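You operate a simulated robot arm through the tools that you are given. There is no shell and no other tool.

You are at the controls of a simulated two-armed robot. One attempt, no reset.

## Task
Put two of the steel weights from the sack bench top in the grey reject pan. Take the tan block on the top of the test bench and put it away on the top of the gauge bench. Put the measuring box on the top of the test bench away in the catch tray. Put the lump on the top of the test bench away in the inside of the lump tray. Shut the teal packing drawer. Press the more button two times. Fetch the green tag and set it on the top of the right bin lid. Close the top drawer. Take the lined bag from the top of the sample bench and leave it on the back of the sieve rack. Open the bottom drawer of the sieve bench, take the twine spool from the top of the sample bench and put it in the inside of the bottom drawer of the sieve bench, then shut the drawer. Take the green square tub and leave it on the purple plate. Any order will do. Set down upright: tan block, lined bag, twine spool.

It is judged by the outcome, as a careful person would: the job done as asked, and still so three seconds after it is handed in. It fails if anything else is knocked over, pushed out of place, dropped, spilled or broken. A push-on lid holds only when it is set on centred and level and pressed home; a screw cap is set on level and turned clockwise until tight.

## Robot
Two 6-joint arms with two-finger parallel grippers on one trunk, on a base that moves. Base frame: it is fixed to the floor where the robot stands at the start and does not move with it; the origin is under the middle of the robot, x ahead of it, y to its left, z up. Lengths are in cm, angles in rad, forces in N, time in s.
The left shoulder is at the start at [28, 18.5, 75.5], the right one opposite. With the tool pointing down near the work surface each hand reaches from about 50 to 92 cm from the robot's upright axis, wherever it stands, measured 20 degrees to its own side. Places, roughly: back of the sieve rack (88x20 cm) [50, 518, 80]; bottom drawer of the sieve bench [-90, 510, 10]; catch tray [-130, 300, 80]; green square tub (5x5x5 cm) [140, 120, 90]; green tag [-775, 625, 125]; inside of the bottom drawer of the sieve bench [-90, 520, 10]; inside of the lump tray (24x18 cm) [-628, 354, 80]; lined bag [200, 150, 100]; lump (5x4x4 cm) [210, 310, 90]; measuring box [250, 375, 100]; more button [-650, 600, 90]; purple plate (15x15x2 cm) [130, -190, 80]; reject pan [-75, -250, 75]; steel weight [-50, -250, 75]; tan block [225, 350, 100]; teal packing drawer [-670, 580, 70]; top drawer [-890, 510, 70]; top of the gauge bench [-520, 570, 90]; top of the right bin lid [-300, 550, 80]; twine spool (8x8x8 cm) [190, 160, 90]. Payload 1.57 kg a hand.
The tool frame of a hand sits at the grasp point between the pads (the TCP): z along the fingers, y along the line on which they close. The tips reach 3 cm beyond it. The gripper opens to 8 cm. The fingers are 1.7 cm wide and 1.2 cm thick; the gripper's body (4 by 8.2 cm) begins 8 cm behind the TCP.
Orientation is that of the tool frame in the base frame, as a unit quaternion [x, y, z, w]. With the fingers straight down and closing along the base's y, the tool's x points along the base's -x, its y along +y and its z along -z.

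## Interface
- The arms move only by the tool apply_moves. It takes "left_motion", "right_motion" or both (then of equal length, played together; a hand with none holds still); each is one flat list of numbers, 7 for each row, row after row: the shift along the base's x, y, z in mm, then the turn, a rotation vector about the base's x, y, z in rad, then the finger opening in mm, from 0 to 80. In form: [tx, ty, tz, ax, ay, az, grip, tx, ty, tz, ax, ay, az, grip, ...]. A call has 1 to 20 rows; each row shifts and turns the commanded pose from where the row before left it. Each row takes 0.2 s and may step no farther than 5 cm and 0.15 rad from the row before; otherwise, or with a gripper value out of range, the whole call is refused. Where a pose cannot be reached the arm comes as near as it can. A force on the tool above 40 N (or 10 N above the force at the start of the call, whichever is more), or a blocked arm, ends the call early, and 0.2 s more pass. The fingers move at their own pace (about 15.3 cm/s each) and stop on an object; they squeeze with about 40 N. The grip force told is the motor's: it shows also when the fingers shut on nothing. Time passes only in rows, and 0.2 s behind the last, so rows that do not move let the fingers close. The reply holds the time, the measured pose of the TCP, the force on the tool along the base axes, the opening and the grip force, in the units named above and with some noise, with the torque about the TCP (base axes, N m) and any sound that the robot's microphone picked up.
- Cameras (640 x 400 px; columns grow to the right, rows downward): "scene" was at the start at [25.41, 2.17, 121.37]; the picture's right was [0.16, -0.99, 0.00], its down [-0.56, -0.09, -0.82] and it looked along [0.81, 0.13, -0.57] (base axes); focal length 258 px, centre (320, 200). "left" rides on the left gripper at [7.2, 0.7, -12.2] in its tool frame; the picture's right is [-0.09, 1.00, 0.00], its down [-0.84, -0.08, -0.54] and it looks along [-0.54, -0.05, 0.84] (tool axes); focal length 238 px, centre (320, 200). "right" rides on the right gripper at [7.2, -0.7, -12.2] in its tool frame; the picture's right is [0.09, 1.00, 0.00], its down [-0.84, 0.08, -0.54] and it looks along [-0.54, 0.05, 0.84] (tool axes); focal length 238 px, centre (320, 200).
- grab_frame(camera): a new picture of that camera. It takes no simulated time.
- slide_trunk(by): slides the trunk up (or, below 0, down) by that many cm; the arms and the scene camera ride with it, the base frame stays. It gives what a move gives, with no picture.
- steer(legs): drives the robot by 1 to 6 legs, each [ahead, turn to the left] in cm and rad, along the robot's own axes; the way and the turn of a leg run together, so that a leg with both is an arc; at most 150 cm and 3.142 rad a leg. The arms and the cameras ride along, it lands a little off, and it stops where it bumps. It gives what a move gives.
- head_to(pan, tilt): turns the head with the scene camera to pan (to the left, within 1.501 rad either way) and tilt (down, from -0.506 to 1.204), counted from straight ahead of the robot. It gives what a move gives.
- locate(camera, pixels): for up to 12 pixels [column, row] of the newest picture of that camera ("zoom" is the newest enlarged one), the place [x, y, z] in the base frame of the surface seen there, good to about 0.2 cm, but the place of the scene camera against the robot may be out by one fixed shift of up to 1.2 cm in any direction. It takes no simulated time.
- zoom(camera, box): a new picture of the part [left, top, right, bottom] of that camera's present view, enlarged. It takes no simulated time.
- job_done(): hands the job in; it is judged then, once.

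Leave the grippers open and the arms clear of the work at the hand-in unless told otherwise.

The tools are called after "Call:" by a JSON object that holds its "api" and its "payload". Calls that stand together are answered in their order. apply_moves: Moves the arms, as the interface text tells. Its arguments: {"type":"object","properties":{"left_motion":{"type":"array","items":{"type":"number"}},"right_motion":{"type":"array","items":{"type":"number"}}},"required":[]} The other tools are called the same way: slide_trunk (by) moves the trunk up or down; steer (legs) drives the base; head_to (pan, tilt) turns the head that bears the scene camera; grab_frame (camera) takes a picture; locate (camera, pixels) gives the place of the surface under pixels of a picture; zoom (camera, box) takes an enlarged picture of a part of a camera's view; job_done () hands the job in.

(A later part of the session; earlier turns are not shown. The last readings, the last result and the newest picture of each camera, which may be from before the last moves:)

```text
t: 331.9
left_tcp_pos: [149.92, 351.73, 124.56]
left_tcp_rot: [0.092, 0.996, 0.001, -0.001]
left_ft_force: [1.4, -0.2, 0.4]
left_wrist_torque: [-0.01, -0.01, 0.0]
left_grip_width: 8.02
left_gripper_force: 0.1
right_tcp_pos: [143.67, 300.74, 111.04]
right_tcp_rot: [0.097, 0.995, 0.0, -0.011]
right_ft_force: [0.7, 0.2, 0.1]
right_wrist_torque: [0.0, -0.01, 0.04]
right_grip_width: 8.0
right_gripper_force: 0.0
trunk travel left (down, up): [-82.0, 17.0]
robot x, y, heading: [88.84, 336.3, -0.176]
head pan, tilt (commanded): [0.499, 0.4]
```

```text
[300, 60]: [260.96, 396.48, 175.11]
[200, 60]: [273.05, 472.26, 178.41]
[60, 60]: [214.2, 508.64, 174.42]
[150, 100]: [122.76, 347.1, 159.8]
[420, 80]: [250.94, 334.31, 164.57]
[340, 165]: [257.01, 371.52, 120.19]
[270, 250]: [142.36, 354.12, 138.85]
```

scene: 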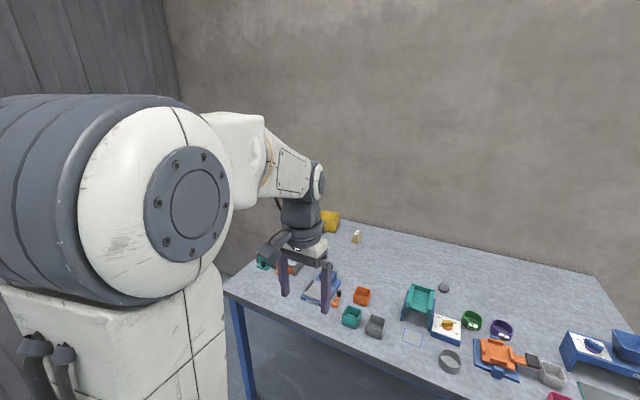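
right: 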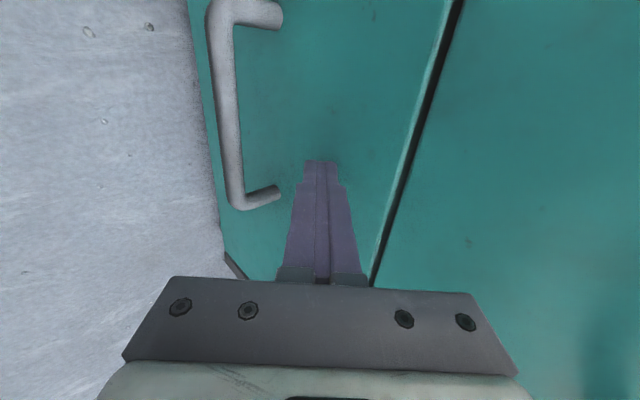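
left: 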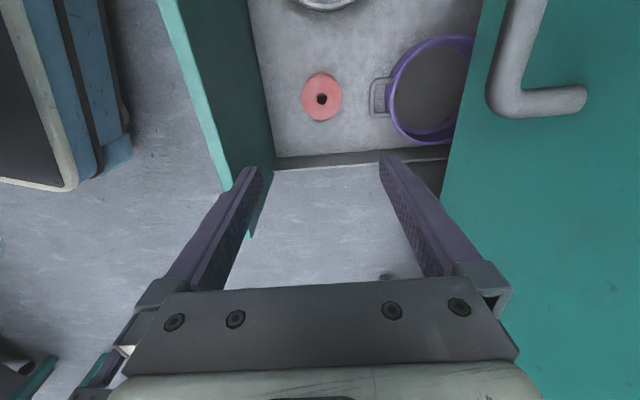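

East wall is at x≈261–273, so I'll work from the front, sliding partly under the bench. I drive to (148,361) via a staging point.

Call:
{"api": "steer", "payload": {"legs": [[0, 1.3], [35, 0], [0, -1.28]]}}

Call:
{"api": "head_to", "payload": {"pan": 0.0, "tilt": 0.6}}

Call:
{"api": "grab_frame", "payload": {"camera": "scene"}}

```text
t: 340.4
left_tcp_pos: [165.06, 383.49, 124.62]
left_tcp_rot: [0.085, 0.996, 0.001, -0.001]
left_ft_force: [0.2, -0.3, -0.1]
left_wrist_torque: [-0.02, 0.0, 0.0]
left_grip_width: 8.0
left_gripper_force: 0.1
right_tcp_pos: [159.68, 332.58, 111.1]
right_tcp_rot: [0.09, 0.996, 0.001, -0.01]
right_ft_force: [-0.4, 0.1, -0.7]
right_wrist_torque: [-0.01, -0.01, -0.02]
right_grip_width: 7.98
right_gripper_force: 0.0
trunk travel left (down, up): [-82.0, 17.0]
robot x, y, heading: [104.33, 367.03, -0.171]
head pan, tilt (commanded): [0.499, 0.4]
```

```text
t: 341.4
left_tcp_pos: [164.93, 383.51, 124.5]
left_tcp_rot: [0.085, 0.996, 0.0, -0.001]
left_ft_force: [-0.4, 0.3, 0.3]
left_wrist_torque: [-0.02, -0.01, 0.04]
left_grip_width: 8.0
left_gripper_force: 0.1
right_tcp_pos: [159.68, 332.47, 111.12]
right_tcp_rot: [0.09, 0.996, 0.0, -0.012]
right_ft_force: [0.0, -0.2, -0.6]
right_wrist_torque: [-0.01, 0.03, 0.02]
right_grip_width: 7.99
right_gripper_force: 0.0
trunk travel left (down, up): [-82.0, 17.0]
robot x, y, heading: [104.53, 367.02, -0.166]
head pan, tilt (commanded): [0.0, 0.6]
```

```text
taken
```

scene: 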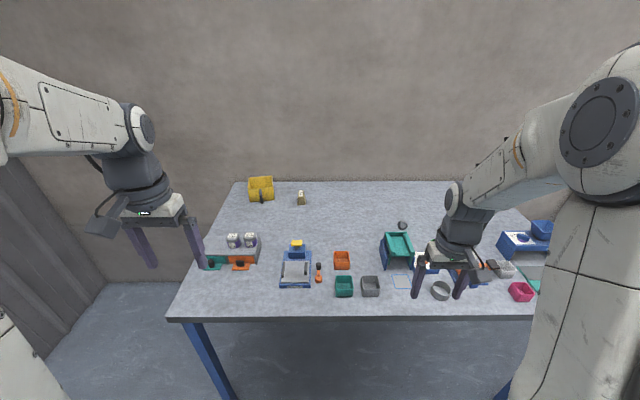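

I verify the front-left corner/leg position and the box before moving in.

Call:
{"api": "locate", "payload": {"camera": "scene", "pixels": [[173, 312], [222, 385], [300, 315], [262, 190], [300, 196], [261, 197], [232, 182]]}}

Call:
{"api": "zoom", "payload": {"camera": "scene", "box": [230, 165, 330, 215]}}

```text
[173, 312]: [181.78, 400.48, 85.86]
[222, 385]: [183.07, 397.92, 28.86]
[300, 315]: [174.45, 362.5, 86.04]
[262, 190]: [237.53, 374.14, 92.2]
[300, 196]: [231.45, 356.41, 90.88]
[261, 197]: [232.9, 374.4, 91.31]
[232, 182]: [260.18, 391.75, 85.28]
```

```text
6.40 times, centred on (280, 190) of scene
```

zoom: 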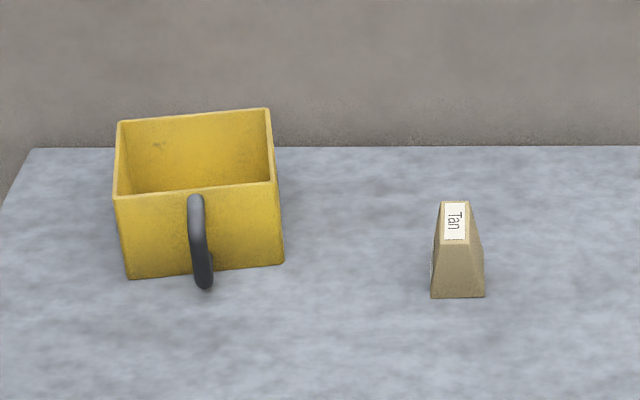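

Legs are where expected. I move in 44 cm with arms high, then look with the left wrist camera.

Call:
{"api": "steer", "payload": {"legs": [[43, 0.01]]}}

Call:
{"api": "head_to", "payload": {"pan": 0.15, "tilt": 0.75}}

Call:
{"api": "grab_frame", "payload": {"camera": "scene"}}

Call:
{"api": "grab_frame", "payload": {"camera": "left"}}

```text
t: 344.1
left_tcp_pos: [208.66, 377.07, 124.45]
left_tcp_rot: [0.079, 0.997, 0.0, 0.0]
left_ft_force: [0.0, 0.8, -0.9]
left_wrist_torque: [-0.02, -0.02, 0.01]
left_grip_width: 8.01
left_gripper_force: 0.0
right_tcp_pos: [203.71, 325.9, 111.17]
right_tcp_rot: [0.084, 0.996, 0.0, -0.011]
right_ft_force: [-0.4, 0.1, 0.6]
right_wrist_torque: [0.02, 0.0, 0.02]
right_grip_width: 8.0
right_gripper_force: 0.0
trunk travel left (down, up): [-82.0, 17.0]
robot x, y, heading: [148.0, 360.48, -0.153]
head pan, tilt (commanded): [0.0, 0.6]
```

```text
t: 344.8
left_tcp_pos: [208.6, 376.98, 124.45]
left_tcp_rot: [0.079, 0.997, 0.0, 0.0]
left_ft_force: [0.9, 0.1, -0.6]
left_wrist_torque: [0.02, -0.02, 0.02]
left_grip_width: 7.99
left_gripper_force: 0.0
right_tcp_pos: [203.8, 325.94, 111.12]
right_tcp_rot: [0.085, 0.996, -0.001, -0.011]
right_ft_force: [0.1, 0.2, 0.0]
right_wrist_torque: [0.02, -0.02, 0.0]
right_grip_width: 8.0
right_gripper_force: 0.2
trunk travel left (down, up): [-82.0, 17.0]
robot x, y, heading: [148.45, 360.25, -0.158]
head pan, tilt (commanded): [0.15, 0.75]
```

```text
taken
```

scene: 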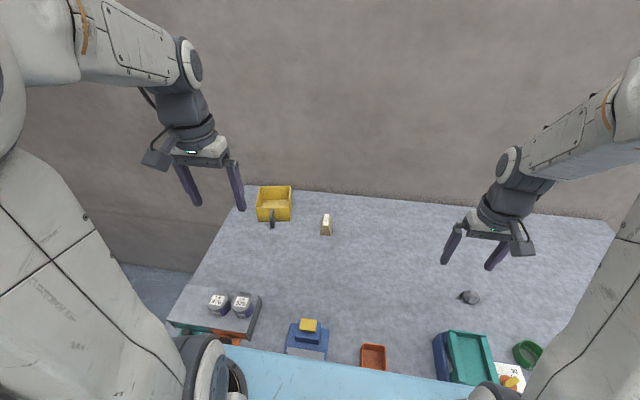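

```text
taken
```

left: 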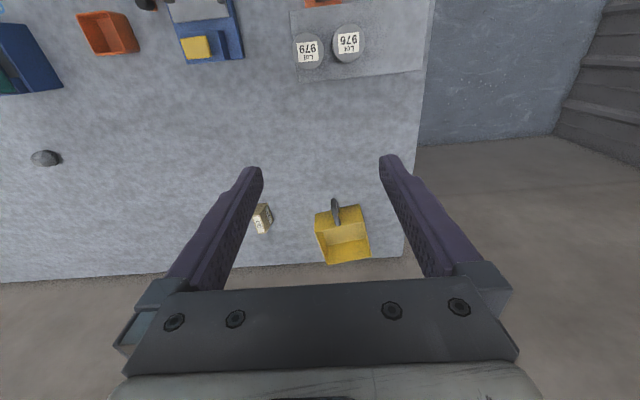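

I zoom the left camera onto the yellow box and tan block.

Call:
{"api": "zoom", "payload": {"camera": "left", "box": [240, 190, 390, 270]}}

Call:
{"api": "locate", "payload": {"camera": "left", "pixels": [[335, 203], [336, 215], [336, 222], [318, 212], [361, 208], [322, 258], [366, 252], [340, 245], [262, 211], [262, 225], [255, 218], [269, 218]]}}

Call:
{"api": "zoom", "payload": {"camera": "scene", "box": [240, 175, 350, 245]}}

Call:
{"api": "locate", "payload": {"camera": "zoom", "pixels": [[100, 75], [290, 75], [180, 180], [188, 200], [190, 255], [100, 140], [290, 130], [500, 250], [500, 290], [500, 320]]}}

```text
4.27 times, centred on (315, 230) of left
```

zoom: 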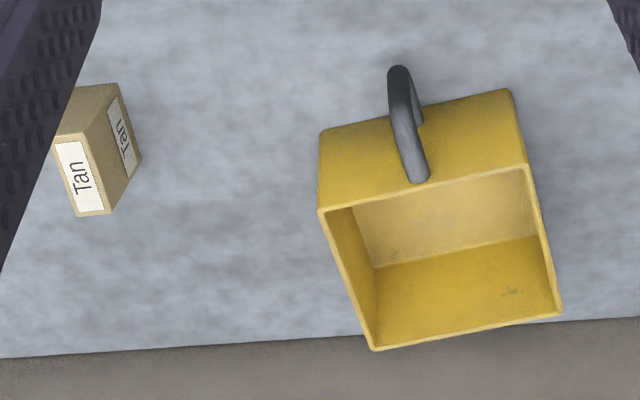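

```text
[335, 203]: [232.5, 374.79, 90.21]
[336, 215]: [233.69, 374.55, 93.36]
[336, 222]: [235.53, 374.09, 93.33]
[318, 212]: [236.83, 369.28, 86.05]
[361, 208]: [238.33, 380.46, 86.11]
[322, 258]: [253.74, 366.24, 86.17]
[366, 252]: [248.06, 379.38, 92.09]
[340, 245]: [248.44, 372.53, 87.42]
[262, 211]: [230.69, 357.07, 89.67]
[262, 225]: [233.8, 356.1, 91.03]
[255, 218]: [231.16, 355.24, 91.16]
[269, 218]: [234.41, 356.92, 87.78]
```

```text
5.71 times, centred on (295, 210) of scene
```

zoom: 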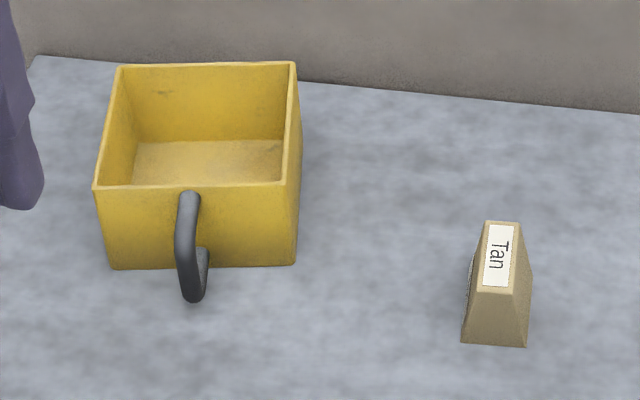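

```text
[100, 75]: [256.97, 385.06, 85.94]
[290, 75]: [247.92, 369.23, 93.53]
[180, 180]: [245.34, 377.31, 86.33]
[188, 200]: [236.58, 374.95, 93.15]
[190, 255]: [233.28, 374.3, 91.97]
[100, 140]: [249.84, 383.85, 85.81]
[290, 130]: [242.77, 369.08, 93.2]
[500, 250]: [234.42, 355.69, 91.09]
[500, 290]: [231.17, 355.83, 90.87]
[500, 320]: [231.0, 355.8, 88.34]
```

I locate the yellow box's rim corners: (316,232), (362,222), (371,256), (328,264) in the left picture.

Call:
{"api": "locate", "payload": {"camera": "left", "pixels": [[316, 233], [362, 223], [371, 256], [328, 263], [325, 231], [350, 226], [345, 227], [365, 235], [320, 245], [348, 259]]}}

```text
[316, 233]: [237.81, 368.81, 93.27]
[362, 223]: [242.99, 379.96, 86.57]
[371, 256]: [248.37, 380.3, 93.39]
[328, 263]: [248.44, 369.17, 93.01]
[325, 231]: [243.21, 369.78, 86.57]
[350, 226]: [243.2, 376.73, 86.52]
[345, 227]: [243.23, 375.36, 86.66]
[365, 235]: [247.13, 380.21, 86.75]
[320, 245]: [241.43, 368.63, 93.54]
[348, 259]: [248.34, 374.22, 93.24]
```

The box is ~11×11 cm, walls square to the base axes, rim z≈93.3. I'll pinch its front wall beside the handle at (237.4,371.5). I rotate the left tool -1.415 rad while moving above it.

Call:
{"api": "apply_moves", "payload": {"left_motion": [29, -5, -15, 0, 0, -0.1415, 40, 29, -5, -15, 0, 0, -0.1415, 40, 29, -5, -15, 0, 0, -0.1415, 40, 29, -5, -15, 0, 0, -0.1415, 40, 29, -6, -15, 0, 0, -0.1415, 40, 29, -6, -15, 0, 0, -0.1415, 40, 29, -6, -15, 0, 0, -0.1415, 40, 29, -6, -15, 0, 0, -0.1415, 40, 28, -6, -15, 0, 0, -0.1415, 40, 28, -5, -15, 0, 0, -0.1415, 40, 0, 0, 0, 0, 0, 0, 40]}}

Call:
{"api": "grab_frame", "payload": {"camera": "left"}}

Call:
{"api": "grab_frame", "payload": {"camera": "scene"}}

```text
t: 347.2
left_tcp_pos: [237.49, 371.72, 109.58]
left_tcp_rot: [0.71, 0.705, 0.0, -0.001]
left_ft_force: [1.1, -0.3, -0.1]
left_wrist_torque: [-0.02, 0.02, -0.01]
left_grip_width: 4.0
left_gripper_force: 0.0
right_tcp_pos: [203.75, 325.95, 111.09]
right_tcp_rot: [0.084, 0.996, 0.0, -0.012]
right_ft_force: [0.6, -0.2, -0.7]
right_wrist_torque: [0.01, 0.0, 0.0]
right_grip_width: 7.98
right_gripper_force: 0.1
trunk travel left (down, up): [-82.0, 17.0]
robot x, y, heading: [148.52, 360.01, -0.155]
head pan, tilt (commanded): [0.15, 0.75]
```

```text
taken
```

left: 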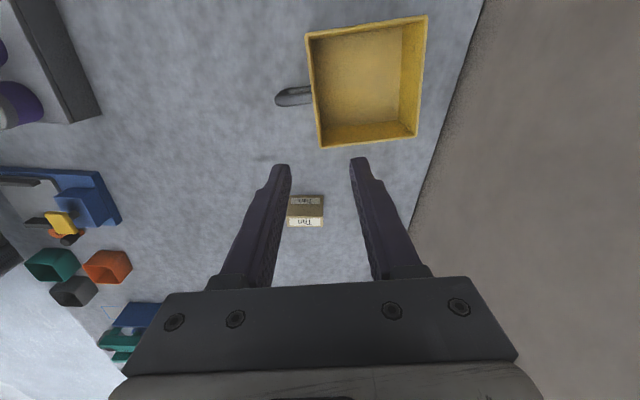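

```text
taken
```

scene: 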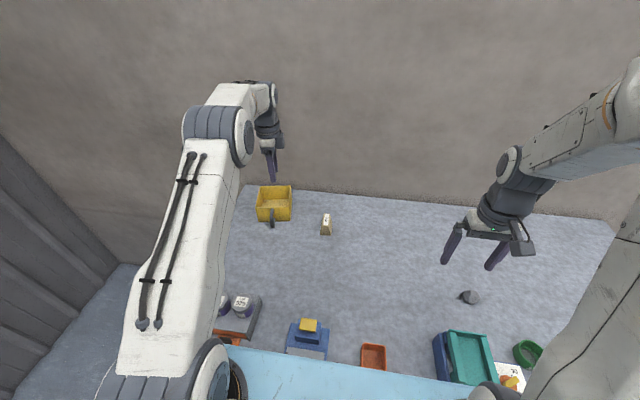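

I locate the front-wall rim near the grasp point (317,120) and the corner (321,146).

Call:
{"api": "zoom", "payload": {"camera": "left", "box": [270, 20, 440, 160]}}

Call:
{"api": "locate", "payload": {"camera": "left", "pixels": [[316, 115], [318, 125], [320, 140], [313, 80], [310, 50], [360, 90], [300, 120], [290, 97]]}}

```text
2.86 times, centred on (355, 90) of left
```

zoom: 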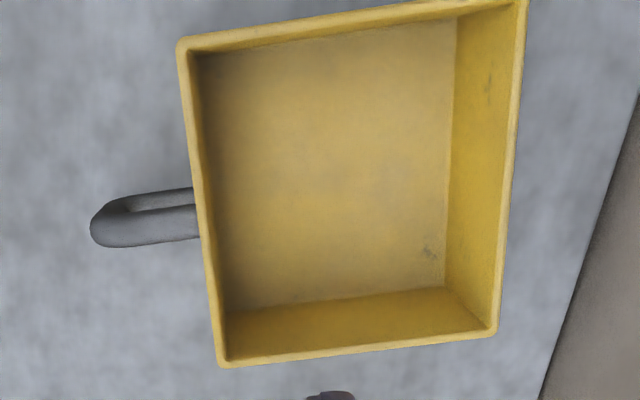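

```text
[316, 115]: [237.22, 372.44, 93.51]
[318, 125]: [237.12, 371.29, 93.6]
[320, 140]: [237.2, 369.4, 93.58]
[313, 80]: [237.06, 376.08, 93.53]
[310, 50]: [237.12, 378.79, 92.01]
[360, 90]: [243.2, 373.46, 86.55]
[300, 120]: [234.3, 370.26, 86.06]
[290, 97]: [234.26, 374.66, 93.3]
```

I descend to straddle the wall and check before closing.

Call:
{"api": "apply_moves", "payload": {"left_motion": [-3.5, -3, -40, 0, 0, 0, 40, 0, 0, -40, 0, 0, 0, 40, 0, 0, -40, 0, 0, 0, 40, 0, 0, -40, 0, 0, 0, 40, 0, 0, -33, 0, 0, 0, 40, 0, 0, 0, 0, 0, 0, 40]}}

Call:
{"api": "grab_frame", "payload": {"camera": "left"}}

```text
t: 348.6
left_tcp_pos: [237.08, 371.16, 90.23]
left_tcp_rot: [0.708, 0.706, 0.0, -0.001]
left_ft_force: [0.1, 0.3, 1.0]
left_wrist_torque: [-0.01, 0.0, 0.02]
left_grip_width: 4.02
left_gripper_force: 0.0
right_tcp_pos: [203.77, 326.08, 111.21]
right_tcp_rot: [0.085, 0.996, 0.001, -0.011]
right_ft_force: [0.0, -0.2, -0.4]
right_wrist_torque: [-0.03, -0.02, 0.03]
right_grip_width: 8.01
right_gripper_force: 0.0
trunk travel left (down, up): [-82.0, 17.0]
robot x, y, heading: [147.8, 360.29, -0.156]
head pan, tilt (commanded): [0.15, 0.75]
```

```text
taken
```

left: 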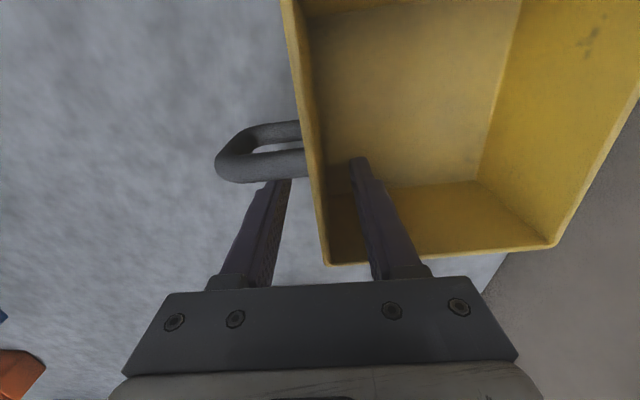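

Straddling correctly, clear of the handle. Close.

Call:
{"api": "apply_moves", "payload": {"left_motion": [0, 0, 0, 0, 0, 0, 15, 0, 0, 0, 0, 0, 0, 0, 0, 0, 0, 0, 0, 0, 0, 0, 0, 0, 0, 0, 0, 0]}}

Call:
{"api": "apply_moves", "payload": {"left_motion": [0, 0, 8, 0, 0, 0, 0, 0, 0, 15, 0, 0, 0, 0, 0, 0, 20, 0, 0, 0, 0, 0, 0, 0, 0, 0, 0, 0]}}

Call:
{"api": "grab_frame", "payload": {"camera": "left"}}

Call:
{"api": "grab_frame", "payload": {"camera": "scene"}}

```text
t: 349.6
left_tcp_pos: [236.96, 371.35, 90.2]
left_tcp_rot: [0.708, 0.706, 0.001, 0.0]
left_ft_force: [-0.4, 0.5, -0.4]
left_wrist_torque: [0.04, 0.01, 0.05]
left_grip_width: 0.38
left_gripper_force: 24.5
right_tcp_pos: [203.76, 325.95, 111.06]
right_tcp_rot: [0.084, 0.996, 0.0, -0.01]
right_ft_force: [0.1, 0.0, -0.6]
right_wrist_torque: [0.0, 0.04, 0.02]
right_grip_width: 8.01
right_gripper_force: 0.1
trunk travel left (down, up): [-82.0, 17.0]
robot x, y, heading: [148.19, 360.07, -0.155]
head pan, tilt (commanded): [0.15, 0.75]
```

```text
t: 350.6
left_tcp_pos: [236.88, 371.28, 94.44]
left_tcp_rot: [0.708, 0.706, 0.0, -0.002]
left_ft_force: [0.1, 1.2, -1.6]
left_wrist_torque: [-0.05, 0.12, 0.04]
left_grip_width: 0.39
left_gripper_force: 24.3
right_tcp_pos: [203.79, 325.96, 111.2]
right_tcp_rot: [0.084, 0.996, 0.0, -0.011]
right_ft_force: [-0.5, 0.0, 0.4]
right_wrist_torque: [-0.01, -0.01, -0.03]
right_grip_width: 8.0
right_gripper_force: 0.0
trunk travel left (down, up): [-82.0, 17.0]
robot x, y, heading: [148.11, 360.25, -0.155]
head pan, tilt (commanded): [0.15, 0.75]
```

```text
taken
```

left: 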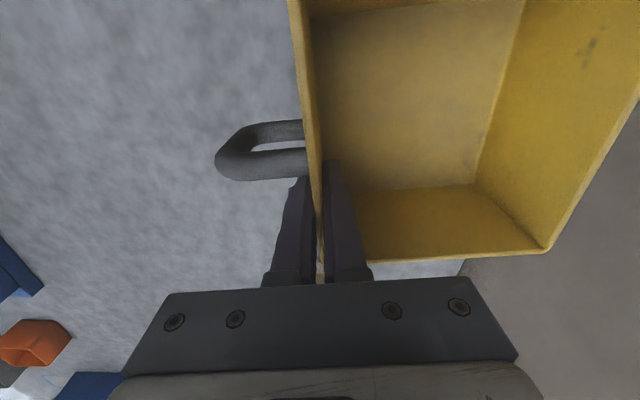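

```text
taken
```

scene: 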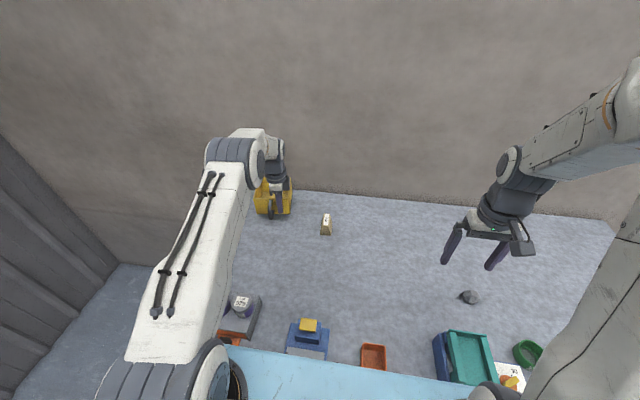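

The box lifts fine (~0.2 kg). I raise it and retract over the bench, then back out.

Call:
{"api": "apply_moves", "payload": {"left_motion": [0, 0, 30, 0, 0, 0, 0, 0, 0, 40, 0, 0, 0, 0, 0, 0, 40, 0, 0, 0, 0, 0, 0, 40, 0, 0, 0, 0, -30, 3, 20, 0, 0, 0, 0, -35, 4, 10, 0, 0, 0, 0, -35, 4, 10, 0, 0, 0, 0, -35, 4, 0, 0, 0, 0, 0, -35, 4, 0, 0, 0, 0, 0, -35, 4, 0, 0, 0, 0, 0, -35, 4, 0, 0, 0, 0, 0, -20, 4, 0, 0, 0, 0, 0]}}

Call:
{"api": "grab_frame", "payload": {"camera": "left"}}

Call:
{"api": "grab_frame", "payload": {"camera": "scene"}}

```text
t: 353.2
left_tcp_pos: [211.03, 374.15, 113.53]
left_tcp_rot: [0.708, 0.706, 0.001, -0.001]
left_ft_force: [-0.5, -0.5, -2.3]
left_wrist_torque: [-0.1, 0.07, 0.0]
left_grip_width: 0.36
left_gripper_force: 25.2
right_tcp_pos: [203.76, 325.89, 111.23]
right_tcp_rot: [0.084, 0.996, 0.001, -0.011]
right_ft_force: [0.2, -0.9, 0.5]
right_wrist_torque: [0.02, -0.01, 0.06]
right_grip_width: 7.98
right_gripper_force: 0.1
trunk travel left (down, up): [-82.0, 17.0]
robot x, y, heading: [148.51, 360.3, -0.159]
head pan, tilt (commanded): [0.15, 0.75]
```

```text
taken
```

left: 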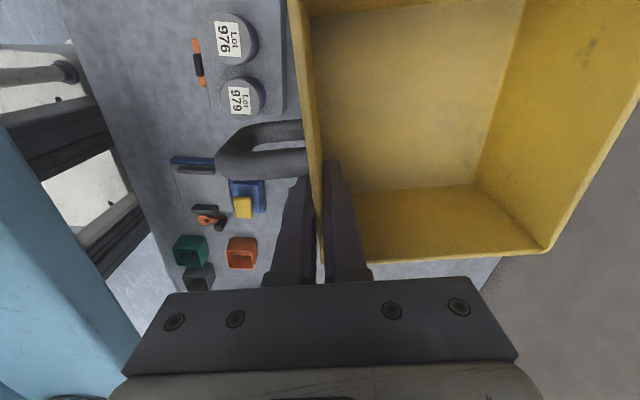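

```text
taken
```

scene: 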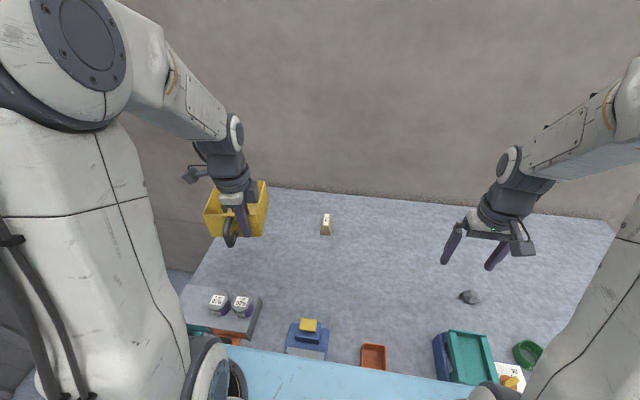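

I back out and drive around toward the catch tray bench (about (-130,300)), approaching from the south aisle.

Call:
{"api": "steer", "payload": {"legs": [[-52, 0], [0, -1.48], [128, 0], [0, -1.34], [70, 0]]}}

Call:
{"api": "head_to", "payload": {"pan": -0.6, "tilt": 0.45}}

Call:
{"api": "grab_frame", "payload": {"camera": "scene"}}

```text
t: 372.6
left_tcp_pos: [-34.66, 193.91, 113.47]
left_tcp_rot: [0.811, -0.585, 0.0, 0.001]
left_ft_force: [-0.6, 0.6, -1.9]
left_wrist_torque: [0.07, -0.09, -0.03]
left_grip_width: 0.39
left_gripper_force: 24.6
right_tcp_pos: [-43.09, 241.83, 111.18]
right_tcp_rot: [0.997, 0.078, 0.01, -0.002]
right_ft_force: [0.7, 0.1, 0.3]
right_wrist_torque: [0.02, 0.0, -0.01]
right_grip_width: 7.98
right_gripper_force: 0.0
trunk travel left (down, up): [-82.0, 17.0]
robot x, y, heading: [20.36, 227.17, -2.971]
head pan, tilt (commanded): [0.15, 0.75]
```

```text
t: 373.7
left_tcp_pos: [-34.69, 193.8, 113.5]
left_tcp_rot: [0.811, -0.586, 0.0, 0.0]
left_ft_force: [0.3, -0.1, -1.5]
left_wrist_torque: [0.13, -0.09, -0.01]
left_grip_width: 0.37
left_gripper_force: 24.0
right_tcp_pos: [-43.11, 242.01, 111.09]
right_tcp_rot: [0.997, 0.076, 0.01, -0.002]
right_ft_force: [-0.7, 0.1, 0.0]
right_wrist_torque: [0.01, 0.01, 0.02]
right_grip_width: 8.01
right_gripper_force: 0.2
trunk travel left (down, up): [-82.0, 17.0]
robot x, y, heading: [20.51, 226.73, -2.976]
head pan, tilt (commanded): [-0.6, 0.45]
```

```text
taken
```

scene: 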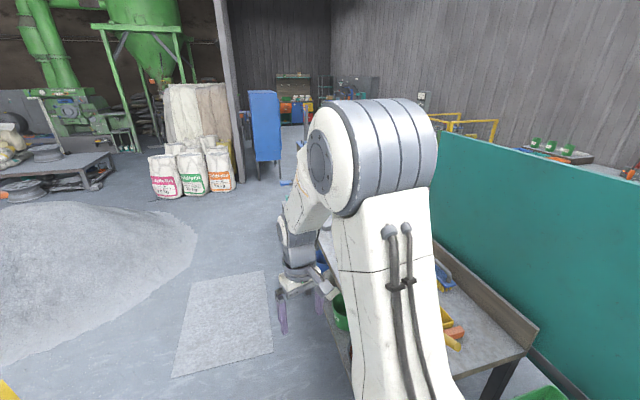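

I check the floor: pile edge (190,250), mat (230,330), sacks (220,170), and the bench edge (320,270).

Call:
{"api": "locate", "payload": {"camera": "scene", "pixels": [[190, 250], [150, 290], [230, 330], [240, 275], [320, 240], [330, 330], [265, 150], [220, 190], [500, 370], [530, 335]]}}

```text
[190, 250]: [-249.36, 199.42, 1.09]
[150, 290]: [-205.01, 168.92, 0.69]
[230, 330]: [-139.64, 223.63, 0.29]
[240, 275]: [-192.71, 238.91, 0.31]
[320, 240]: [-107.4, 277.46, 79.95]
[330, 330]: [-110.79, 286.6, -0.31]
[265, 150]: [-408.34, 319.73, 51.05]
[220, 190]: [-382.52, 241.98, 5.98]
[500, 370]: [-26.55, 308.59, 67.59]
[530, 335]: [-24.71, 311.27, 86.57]
```

Clear. I drive 112 cm west and turn right to face the bench.

Call:
{"api": "steer", "payload": {"legs": [[112, 0], [0, -1.9]]}}

Call:
{"api": "head_to", "payload": {"pan": 0.0, "tilt": 0.6}}

Call:
{"api": "grab_frame", "payload": {"camera": "scene"}}

```text
t: 384.1
left_tcp_pos: [-104.67, 271.76, 113.48]
left_tcp_rot: [0.016, 1.0, -0.001, 0.0]
left_ft_force: [-0.3, 0.1, -2.2]
left_wrist_torque: [-0.11, -0.07, -0.02]
left_grip_width: 0.37
left_gripper_force: 24.6
right_tcp_pos: [-56.63, 263.07, 111.15]
right_tcp_rot: [-0.634, 0.773, -0.007, -0.007]
right_ft_force: [-0.1, 0.4, -1.3]
right_wrist_torque: [-0.03, 0.04, 0.0]
right_grip_width: 8.0
right_gripper_force: 0.2
trunk travel left (down, up): [-82.0, 17.0]
robot x, y, heading: [-92.33, 208.7, 1.385]
head pan, tilt (commanded): [-0.6, 0.45]
```

```text
t: 385.1
left_tcp_pos: [-104.78, 271.89, 113.42]
left_tcp_rot: [0.016, 1.0, 0.0, -0.001]
left_ft_force: [0.4, -0.8, -1.5]
left_wrist_torque: [-0.09, -0.08, -0.01]
left_grip_width: 0.37
left_gripper_force: 24.5
right_tcp_pos: [-56.7, 263.13, 111.17]
right_tcp_rot: [-0.634, 0.773, -0.007, -0.008]
right_ft_force: [-0.6, -0.4, 0.3]
right_wrist_torque: [-0.03, 0.0, -0.01]
right_grip_width: 7.98
right_gripper_force: 0.0
trunk travel left (down, up): [-82.0, 17.0]
robot x, y, heading: [-92.5, 208.74, 1.384]
head pan, tilt (commanded): [0.0, 0.6]
```

```text
taken
```

scene: 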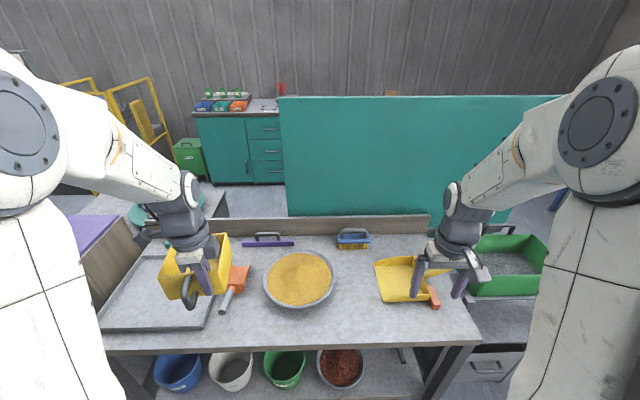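

I see a grey flat tray at left (about (165,290)); I zoom to confirm it's the catch tray.

Call:
{"api": "zoom", "payload": {"camera": "scene", "box": [80, 220, 280, 350]}}

Call:
{"api": "locate", "payload": {"camera": "scene", "pixels": [[155, 310], [130, 325], [212, 322], [150, 262], [110, 300], [190, 310], [240, 285], [300, 280], [300, 343], [110, 240]]}}

```text
3.08 times, centred on (180, 285) of scene
```

zoom: 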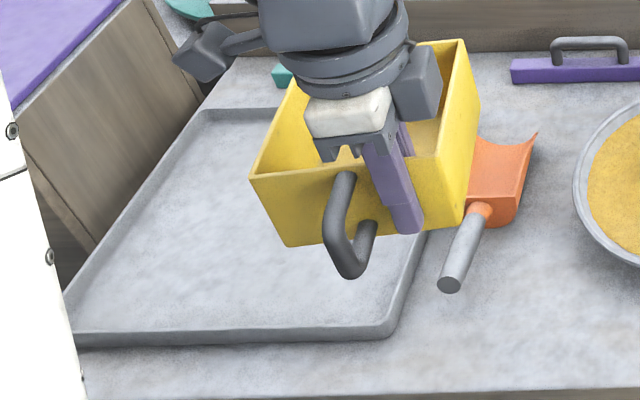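

```text
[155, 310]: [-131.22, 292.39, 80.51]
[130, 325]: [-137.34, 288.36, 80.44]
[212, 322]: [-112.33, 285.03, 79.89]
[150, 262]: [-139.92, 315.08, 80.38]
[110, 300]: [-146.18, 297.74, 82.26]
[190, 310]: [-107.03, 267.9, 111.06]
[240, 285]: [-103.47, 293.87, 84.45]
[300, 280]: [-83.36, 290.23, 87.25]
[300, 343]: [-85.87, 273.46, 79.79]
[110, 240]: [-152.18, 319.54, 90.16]
```

This is the catch tray: floor z≈80.4, roughly x -146…-112, y 285…316. I shift the robot 25 cm west to reach its centre comfortably.

Call:
{"api": "steer", "payload": {"legs": [[0, 1.57], [25, 0], [0, -1.57]]}}

Call:
{"api": "head_to", "payload": {"pan": 0.15, "tilt": 0.7}}

Call:
{"api": "grab_frame", "payload": {"camera": "scene"}}

```text
t: 394.6
left_tcp_pos: [-125.92, 277.91, 113.72]
left_tcp_rot: [0.048, 0.999, 0.0, -0.001]
left_ft_force: [0.6, -0.6, -1.7]
left_wrist_torque: [-0.12, -0.09, 0.04]
left_grip_width: 0.39
left_gripper_force: 24.4
right_tcp_pos: [-78.42, 266.06, 111.28]
right_tcp_rot: [-0.609, 0.793, -0.006, -0.008]
right_ft_force: [0.7, -0.7, 0.1]
right_wrist_torque: [0.0, 0.03, -0.01]
right_grip_width: 7.98
right_gripper_force: 0.1
trunk travel left (down, up): [-82.0, 17.0]
robot x, y, heading: [-118.47, 213.99, 1.325]
head pan, tilt (commanded): [0.0, 0.6]
```

```text
t: 395.3
left_tcp_pos: [-127.0, 278.29, 113.34]
left_tcp_rot: [0.048, 0.999, -0.001, 0.005]
left_ft_force: [0.4, -0.1, -2.4]
left_wrist_torque: [-0.09, -0.05, 0.0]
left_grip_width: 0.37
left_gripper_force: 24.8
right_tcp_pos: [-79.58, 266.4, 111.52]
right_tcp_rot: [-0.609, 0.793, -0.01, -0.005]
right_ft_force: [0.0, 0.4, -1.4]
right_wrist_torque: [0.0, 0.03, -0.04]
right_grip_width: 7.97
right_gripper_force: 0.1
trunk travel left (down, up): [-82.0, 17.0]
robot x, y, heading: [-118.09, 214.37, 1.323]
head pan, tilt (commanded): [0.15, 0.7]
```

```text
taken
```

scene: 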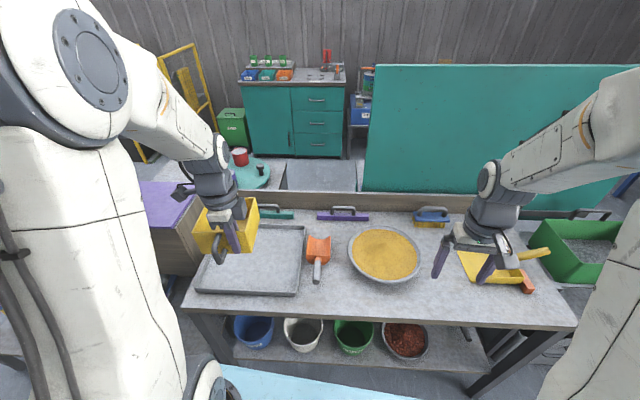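

I locate the tray corners: (202,291), (296,293), (304,228), (236,223).

Call:
{"api": "locate", "payload": {"camera": "scene", "pixels": [[204, 290], [295, 292], [303, 230], [260, 265], [270, 280], [230, 275], [280, 245], [318, 250]]}}

Call:
{"api": "grab_frame", "payload": {"camera": "left"}}

```text
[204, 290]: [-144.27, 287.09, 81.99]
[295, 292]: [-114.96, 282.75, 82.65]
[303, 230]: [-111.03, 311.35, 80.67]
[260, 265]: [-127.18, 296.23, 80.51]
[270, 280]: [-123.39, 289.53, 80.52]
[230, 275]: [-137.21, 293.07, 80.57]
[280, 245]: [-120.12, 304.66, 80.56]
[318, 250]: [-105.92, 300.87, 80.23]
```

```text
taken
```

left: 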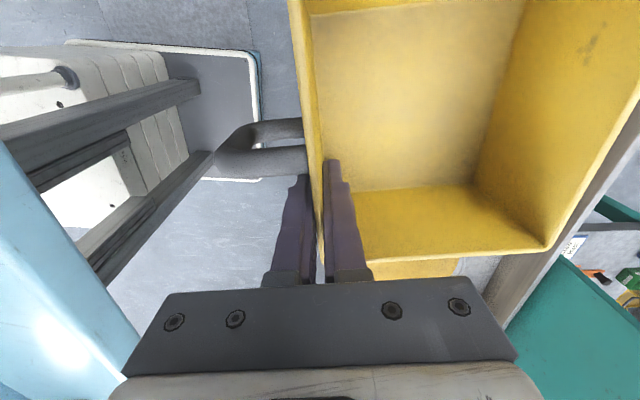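

Tray centre ≈(-127.5,300.5). I move the box above it and lower to ~4 cm above the floor.

Call:
{"api": "apply_moves", "payload": {"left_motion": [5, 40, 0, 0, 0, 0, 0, 5, 40, 0, 0, 0, 0, 0, 5, 40, 0, 0, 0, 0, 0, 6, 41, 0, 0, 0, 0, 0, 0, 0, -40, 0, 0, 0, 0, 0, 0, -40, 0, 0, 0, 0, 0, 0, -40, 0, 0, 0, 0, 0, 0, -40, 0, 0, 0, 0, 0, 0, -40, 0, 0, 0, 0, 0, 0, -40, 0, 0, 0, 0, 0, 0, 0, 0, 0, 0, 0]}}

Call:
{"api": "grab_frame", "payload": {"camera": "left"}}

Call:
{"api": "grab_frame", "payload": {"camera": "scene"}}

```text
t: 397.7
left_tcp_pos: [-125.43, 294.35, 89.12]
left_tcp_rot: [0.048, 0.999, 0.0, 0.005]
left_ft_force: [0.5, -1.0, -1.4]
left_wrist_torque: [-0.13, -0.07, 0.01]
left_grip_width: 0.36
left_gripper_force: 24.3
right_tcp_pos: [-79.73, 266.32, 111.32]
right_tcp_rot: [-0.607, 0.794, -0.011, -0.005]
right_ft_force: [0.2, -0.1, 0.1]
right_wrist_torque: [-0.01, 0.01, -0.01]
right_grip_width: 8.02
right_gripper_force: 0.1
trunk travel left (down, up): [-82.0, 17.0]
robot x, y, heading: [-118.39, 213.89, 1.318]
head pan, tilt (commanded): [0.15, 0.7]
```

```text
taken
```

left: 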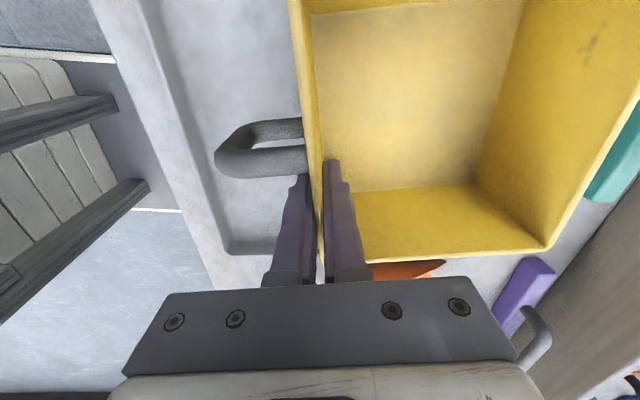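

```text
taken
```

scene: 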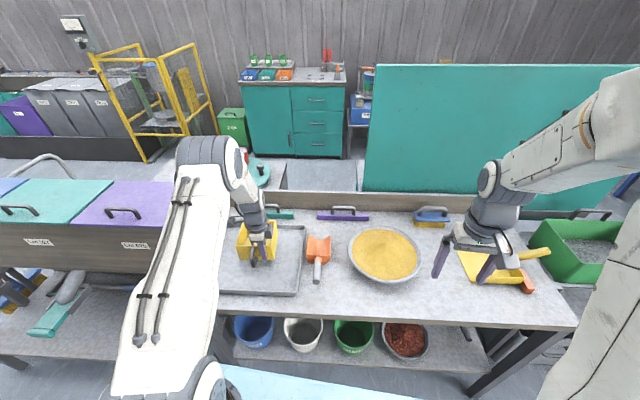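

The box is over the tray's middle. I lower to contact.

Call:
{"api": "apply_moves", "payload": {"left_motion": [0, 0, -25, 0, 0, 0, 0, 0, 0, -12, 0, 0, 0, 0, 0, 0, -5, 0, 0, 0, 0, 0, 0, -3, 0, 0, 0, 0, 0, 0, 0, 0, 0, 0, 0]}}

```text
t: 398.9
left_tcp_pos: [-125.09, 294.25, 84.89]
left_tcp_rot: [0.048, 0.999, 0.0, 0.004]
left_ft_force: [0.7, -0.1, -1.8]
left_wrist_torque: [-0.06, -0.05, 0.0]
left_grip_width: 0.39
left_gripper_force: 24.7
right_tcp_pos: [-79.75, 266.42, 111.28]
right_tcp_rot: [-0.608, 0.794, -0.01, -0.006]
right_ft_force: [-0.2, -0.9, -0.4]
right_wrist_torque: [-0.01, -0.01, 0.0]
right_grip_width: 8.02
right_gripper_force: 0.0
trunk travel left (down, up): [-82.0, 17.0]
robot x, y, heading: [-118.07, 214.19, 1.316]
head pan, tilt (commanded): [0.15, 0.7]
```

Call:
{"api": "apply_moves", "payload": {"left_motion": [0, 0, -3, 0, 0, 0, 0, 0, 0, -2, 0, 0, 0, 0, 0, 0, 0, 0, 0, 0, 0]}}

```text
t: 399.7
left_tcp_pos: [-124.94, 294.4, 84.55]
left_tcp_rot: [0.048, 0.999, 0.002, 0.003]
left_ft_force: [0.9, -0.6, 20.0]
left_wrist_torque: [-0.11, 0.02, 0.0]
left_grip_width: 0.38
left_gripper_force: 24.7
right_tcp_pos: [-79.62, 266.26, 111.43]
right_tcp_rot: [-0.607, 0.794, -0.01, -0.004]
right_ft_force: [0.5, 0.3, 0.2]
right_wrist_torque: [-0.01, -0.01, 0.04]
right_grip_width: 8.01
right_gripper_force: 0.2
trunk travel left (down, up): [-82.0, 17.0]
robot x, y, heading: [-117.99, 213.98, 1.318]
head pan, tilt (commanded): [0.15, 0.7]
```

Contact. I relax 1 mm, open, and lift straight out.

Call:
{"api": "apply_moves", "payload": {"left_motion": [0, 0, 1, 0, 0, 0, 0, 0, 0, 0, 0, 0, 0, 15, 0, 0, 0, 0, 0, 0, 34, 0, 0, 15, 0, 0, 0, 34, 0, 0, 40, 0, 0, 0, 34, 0, 0, 40, 0, 0, 0, 34, 0, 0, 40, 0, 0, 0, 34, 0, 0, 45, 0, 0, 0, 34, 0, 0, 45, 0, 0, 0, 34, 0, 0, 45, 0, 0, 0, 34, -5, -40, 0, 0, 0, 0.12, 60, -5, -40, 0, 0, 0, 0.14, 80, -5, -40, 0, 0, 0, 0.14, 80, -5, -30, 0, 0, 0, 0.14, 80, 0, 0, 0, 0, 0, 0.14, 80, 0, 0, 0, 0, 0, 0.14, 80, 0, 0, 0, 0, 0, 0.14, 80, 0, 0, 0, 0, 0, 0.14, 80, 0, 0, 0, 0, 0, 0.14, 80, 0, 0, 0, 0, 0, 0.14, 80]}}

Call:
{"api": "grab_frame", "payload": {"camera": "scene"}}

```text
t: 403.9
left_tcp_pos: [-126.85, 279.28, 111.5]
left_tcp_rot: [-0.599, 0.8, 0.004, 0.004]
left_ft_force: [-0.3, 0.0, 0.6]
left_wrist_torque: [-0.02, -0.03, 0.01]
left_grip_width: 7.99
left_gripper_force: 0.0
right_tcp_pos: [-79.67, 266.34, 111.31]
right_tcp_rot: [-0.609, 0.793, -0.011, -0.005]
right_ft_force: [0.6, 0.8, 0.6]
right_wrist_torque: [0.0, -0.03, 0.0]
right_grip_width: 8.02
right_gripper_force: 0.0
trunk travel left (down, up): [-82.0, 17.0]
robot x, y, heading: [-117.96, 213.99, 1.32]
head pan, tilt (commanded): [0.15, 0.7]
```

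```text
taken
```

scene: 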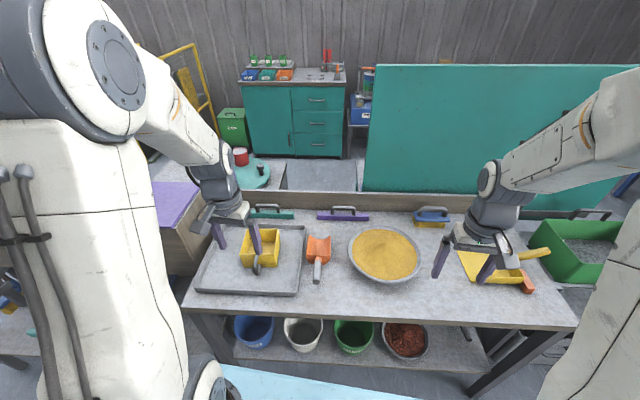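

Measuring box is in the catch tray. I return to the test bench for the tan block and lump.

Call:
{"api": "steer", "payload": {"legs": [[0, -1.2], [107, 0], [105, 0], [0, 1.4], [128, 0], [0, -1.66]]}}

Call:
{"api": "head_to", "payload": {"pan": 0.0, "tilt": 0.6}}

Call:
{"api": "grab_frame", "payload": {"camera": "scene"}}

```text
t: 430.7
left_tcp_pos: [166.09, 377.89, 111.35]
left_tcp_rot: [0.095, 0.995, -0.001, 0.005]
left_ft_force: [0.5, 0.1, 0.4]
left_wrist_torque: [-0.03, -0.03, -0.01]
left_grip_width: 7.99
left_gripper_force: 0.1
right_tcp_pos: [157.77, 329.52, 111.36]
right_tcp_rot: [0.082, 0.997, -0.006, -0.012]
right_ft_force: [-0.4, -0.2, -0.1]
right_wrist_torque: [0.01, -0.01, 0.03]
right_grip_width: 8.01
right_gripper_force: 0.1
trunk travel left (down, up): [-82.0, 17.0]
robot x, y, heading: [102.14, 362.67, -0.148]
head pan, tilt (commanded): [0.15, 0.7]
```

```text
t: 431.4
left_tcp_pos: [165.99, 377.89, 111.26]
left_tcp_rot: [0.095, 0.995, -0.001, 0.004]
left_ft_force: [0.2, 0.4, -0.3]
left_wrist_torque: [0.0, -0.02, -0.01]
left_grip_width: 8.01
left_gripper_force: 0.0
right_tcp_pos: [157.83, 329.6, 111.27]
right_tcp_rot: [0.082, 0.997, -0.005, -0.011]
right_ft_force: [-0.1, -0.1, 0.5]
right_wrist_torque: [0.01, -0.01, 0.01]
right_grip_width: 7.99
right_gripper_force: 0.0
trunk travel left (down, up): [-82.0, 17.0]
robot x, y, heading: [101.95, 362.85, -0.159]
head pan, tilt (commanded): [0.0, 0.6]
```

```text
taken
```

scene: 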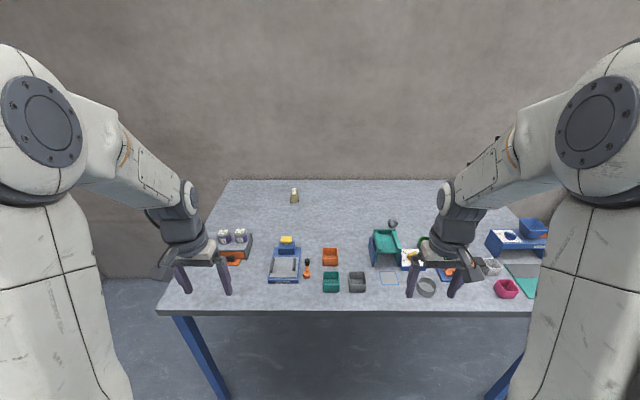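

I move in 46 cm again.

Call:
{"api": "steer", "payload": {"legs": [[46, 0]]}}

Call:
{"api": "head_to", "payload": {"pan": 0.0, "tilt": 0.8}}

Call:
{"api": "grab_frame", "payload": {"camera": "scene"}}

Call:
{"api": "grab_frame", "payload": {"camera": "left"}}

Call:
{"api": "grab_frame", "payload": {"camera": "right"}}

```text
t: 434.1
left_tcp_pos: [211.44, 372.2, 111.33]
left_tcp_rot: [0.086, 0.996, -0.002, 0.005]
left_ft_force: [-0.4, -0.7, 0.2]
left_wrist_torque: [-0.01, 0.01, -0.01]
left_grip_width: 8.01
left_gripper_force: 0.0
right_tcp_pos: [204.13, 323.72, 111.3]
right_tcp_rot: [0.074, 0.997, -0.006, -0.011]
right_ft_force: [-0.5, 0.2, -0.8]
right_wrist_torque: [0.01, -0.01, 0.0]
right_grip_width: 7.97
right_gripper_force: 0.0
trunk travel left (down, up): [-82.0, 17.0]
robot x, y, heading: [147.5, 355.95, -0.137]
head pan, tilt (commanded): [0.0, 0.6]
```

```text
t: 434.9
left_tcp_pos: [211.59, 372.18, 111.18]
left_tcp_rot: [0.088, 0.996, -0.001, 0.004]
left_ft_force: [-0.2, 0.1, -0.4]
left_wrist_torque: [0.01, -0.03, -0.02]
left_grip_width: 8.0
left_gripper_force: 0.0
right_tcp_pos: [204.06, 323.89, 111.38]
right_tcp_rot: [0.073, 0.997, -0.006, -0.011]
right_ft_force: [-1.1, 0.8, -0.7]
right_wrist_torque: [-0.02, 0.01, -0.01]
right_grip_width: 7.99
right_gripper_force: 0.1
trunk travel left (down, up): [-82.0, 17.0]
robot x, y, heading: [147.85, 356.02, -0.136]
head pan, tilt (commanded): [0.0, 0.799]
```

```text
taken
```

scene: 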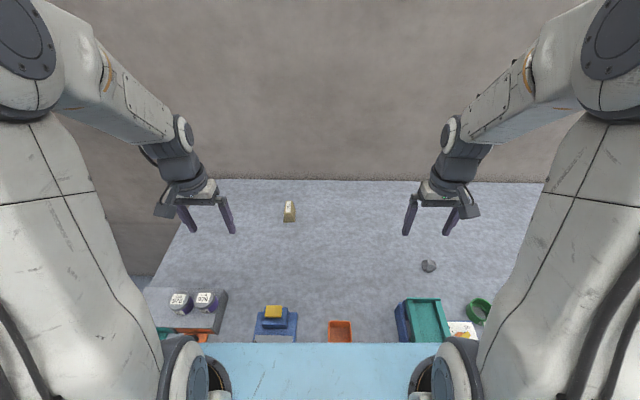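

```text
taken
```

left: 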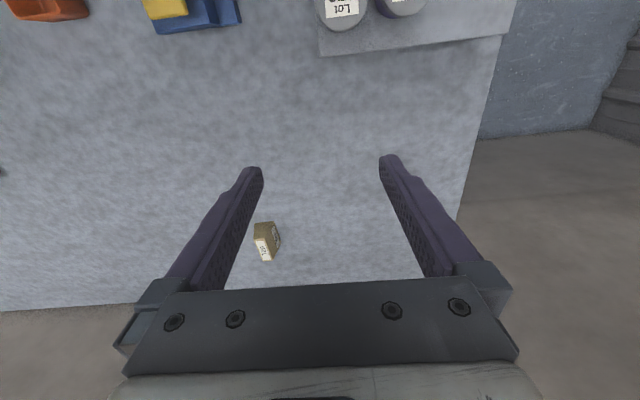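

```text
taken
```

right: 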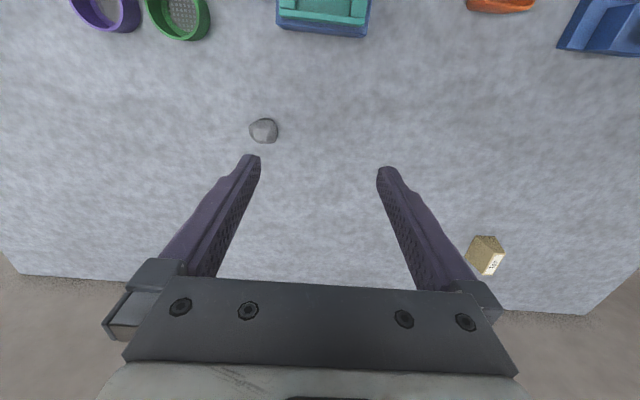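

I locate the lump and the block from the wrist cameras, then move both hands above.

Call:
{"api": "locate", "payload": {"camera": "right", "pixels": [[264, 131], [252, 131], [276, 131], [264, 120], [264, 142]]}}

Call:
{"api": "locate", "payload": {"camera": "left", "pixels": [[264, 230], [262, 248], [257, 225], [274, 235], [270, 250], [258, 258]]}}

Call:
{"api": "zoom", "payload": {"camera": "left", "box": [235, 205, 305, 275]}}

Call:
{"api": "zoom", "payload": {"camera": "right", "box": [230, 100, 300, 160]}}

```text
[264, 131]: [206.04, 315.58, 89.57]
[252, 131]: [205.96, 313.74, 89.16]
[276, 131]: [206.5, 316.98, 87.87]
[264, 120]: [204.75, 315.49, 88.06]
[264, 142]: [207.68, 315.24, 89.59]
```

```text
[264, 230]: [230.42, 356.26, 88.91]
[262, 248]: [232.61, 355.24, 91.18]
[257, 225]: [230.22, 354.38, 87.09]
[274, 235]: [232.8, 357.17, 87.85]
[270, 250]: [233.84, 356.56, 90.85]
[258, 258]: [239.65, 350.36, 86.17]
```

```text
5.71 times, centred on (270, 240) of left
```

zoom: 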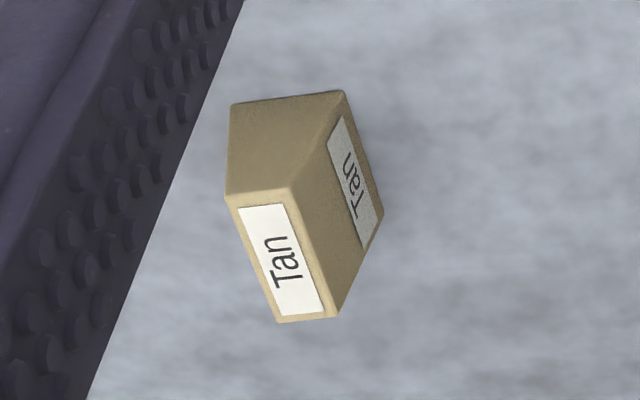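

```text
6.67 times, centred on (265, 130) of right
```

zoom: 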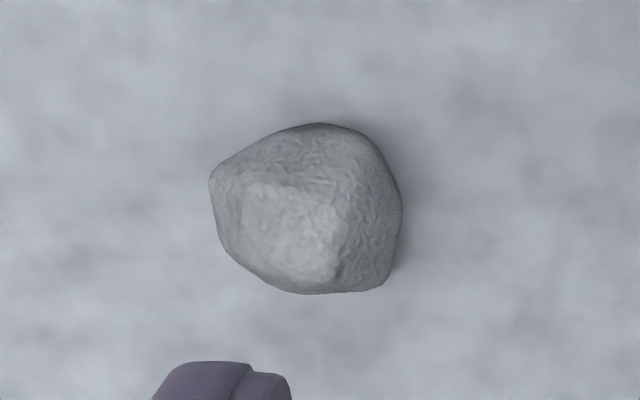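

The block's front/back faces (x≈231 and 235.5) are vertical, so I rotate the left tool by -1.397 to grip along x. Right hand goes above the lump (206.2,315.4).

Call:
{"api": "apply_moves", "payload": {"left_motion": [22, -16, -7, 0, 0, -0.14, 70, 22, -16, -7, 0, 0, -0.14, 70, 22, -16, -7, 0, 0, -0.14, 70, 22, -16, -7, 0, 0, -0.14, 70, 22, -16, -7, 0, 0, -0.14, 70, 22, -16, -7, 0, 0, -0.14, 70, 22, -16, -7, 0, 0, -0.14, 70, 21, -16, -7, 0, 0, -0.14, 70, 21, -17, -7, 0, 0, -0.14, 70, 21, -17, -7, 0, 0, -0.137, 70, 0, 0, 0, 0, 0, 0, 70], "right_motion": [2, -8, -10, 0, 0, 0, 70, 2, -8, -10, 0, 0, 0, 70, 2, -8, -10, 0, 0, 0, 70, 2, -8, -10, 0, 0, 0, 70, 2, -8, -10, 0, 0, 0, 70, 2, -9, -10, 0, 0, 0, 70, 2, -9, -10, 0, 0, 0, 70, 2, -9, -10, 0, 0, 0, 70, 2, -9, -10, 0, 0, 0, 70, 2, -9, -10, 0, 0, 0, 70, 0, 0, 0, 0, 0, 0, 70]}}

Call:
{"api": "grab_frame", "payload": {"camera": "left"}}

Call:
{"api": "grab_frame", "payload": {"camera": "right"}}

```text
t: 437.3
left_tcp_pos: [233.25, 355.75, 104.18]
left_tcp_rot: [0.707, 0.707, -0.004, 0.003]
left_ft_force: [0.5, 1.0, -0.5]
left_wrist_torque: [0.04, -0.02, 0.02]
left_grip_width: 6.99
left_gripper_force: 0.1
right_tcp_pos: [206.12, 315.24, 101.3]
right_tcp_rot: [0.074, 0.997, -0.004, -0.01]
right_ft_force: [-0.2, 0.2, -0.5]
right_wrist_torque: [0.0, 0.02, -0.01]
right_grip_width: 7.02
right_gripper_force: 0.1
trunk travel left (down, up): [-82.0, 17.0]
robot x, y, heading: [147.82, 355.79, -0.135]
head pan, tilt (commanded): [0.0, 0.799]
```

```text
taken
```

left: 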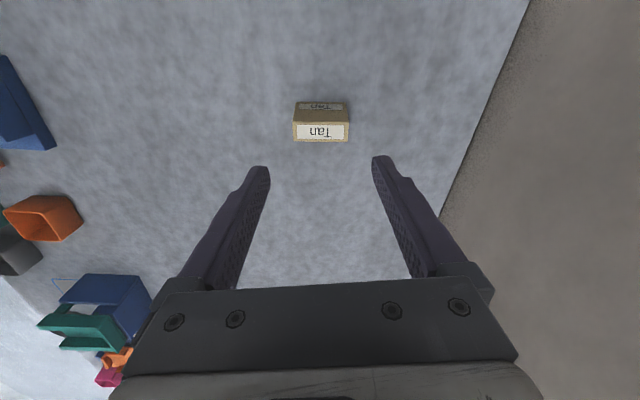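

```text
taken
```

right: 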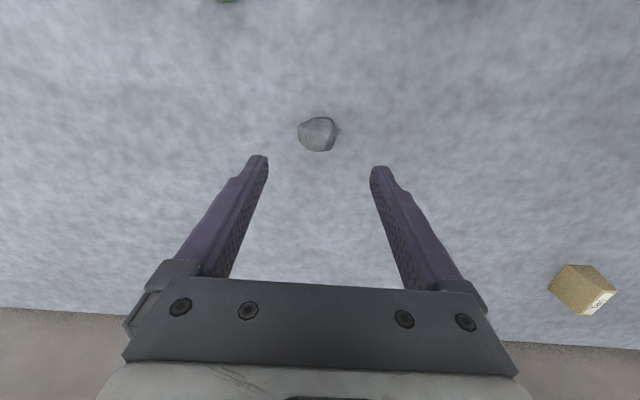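

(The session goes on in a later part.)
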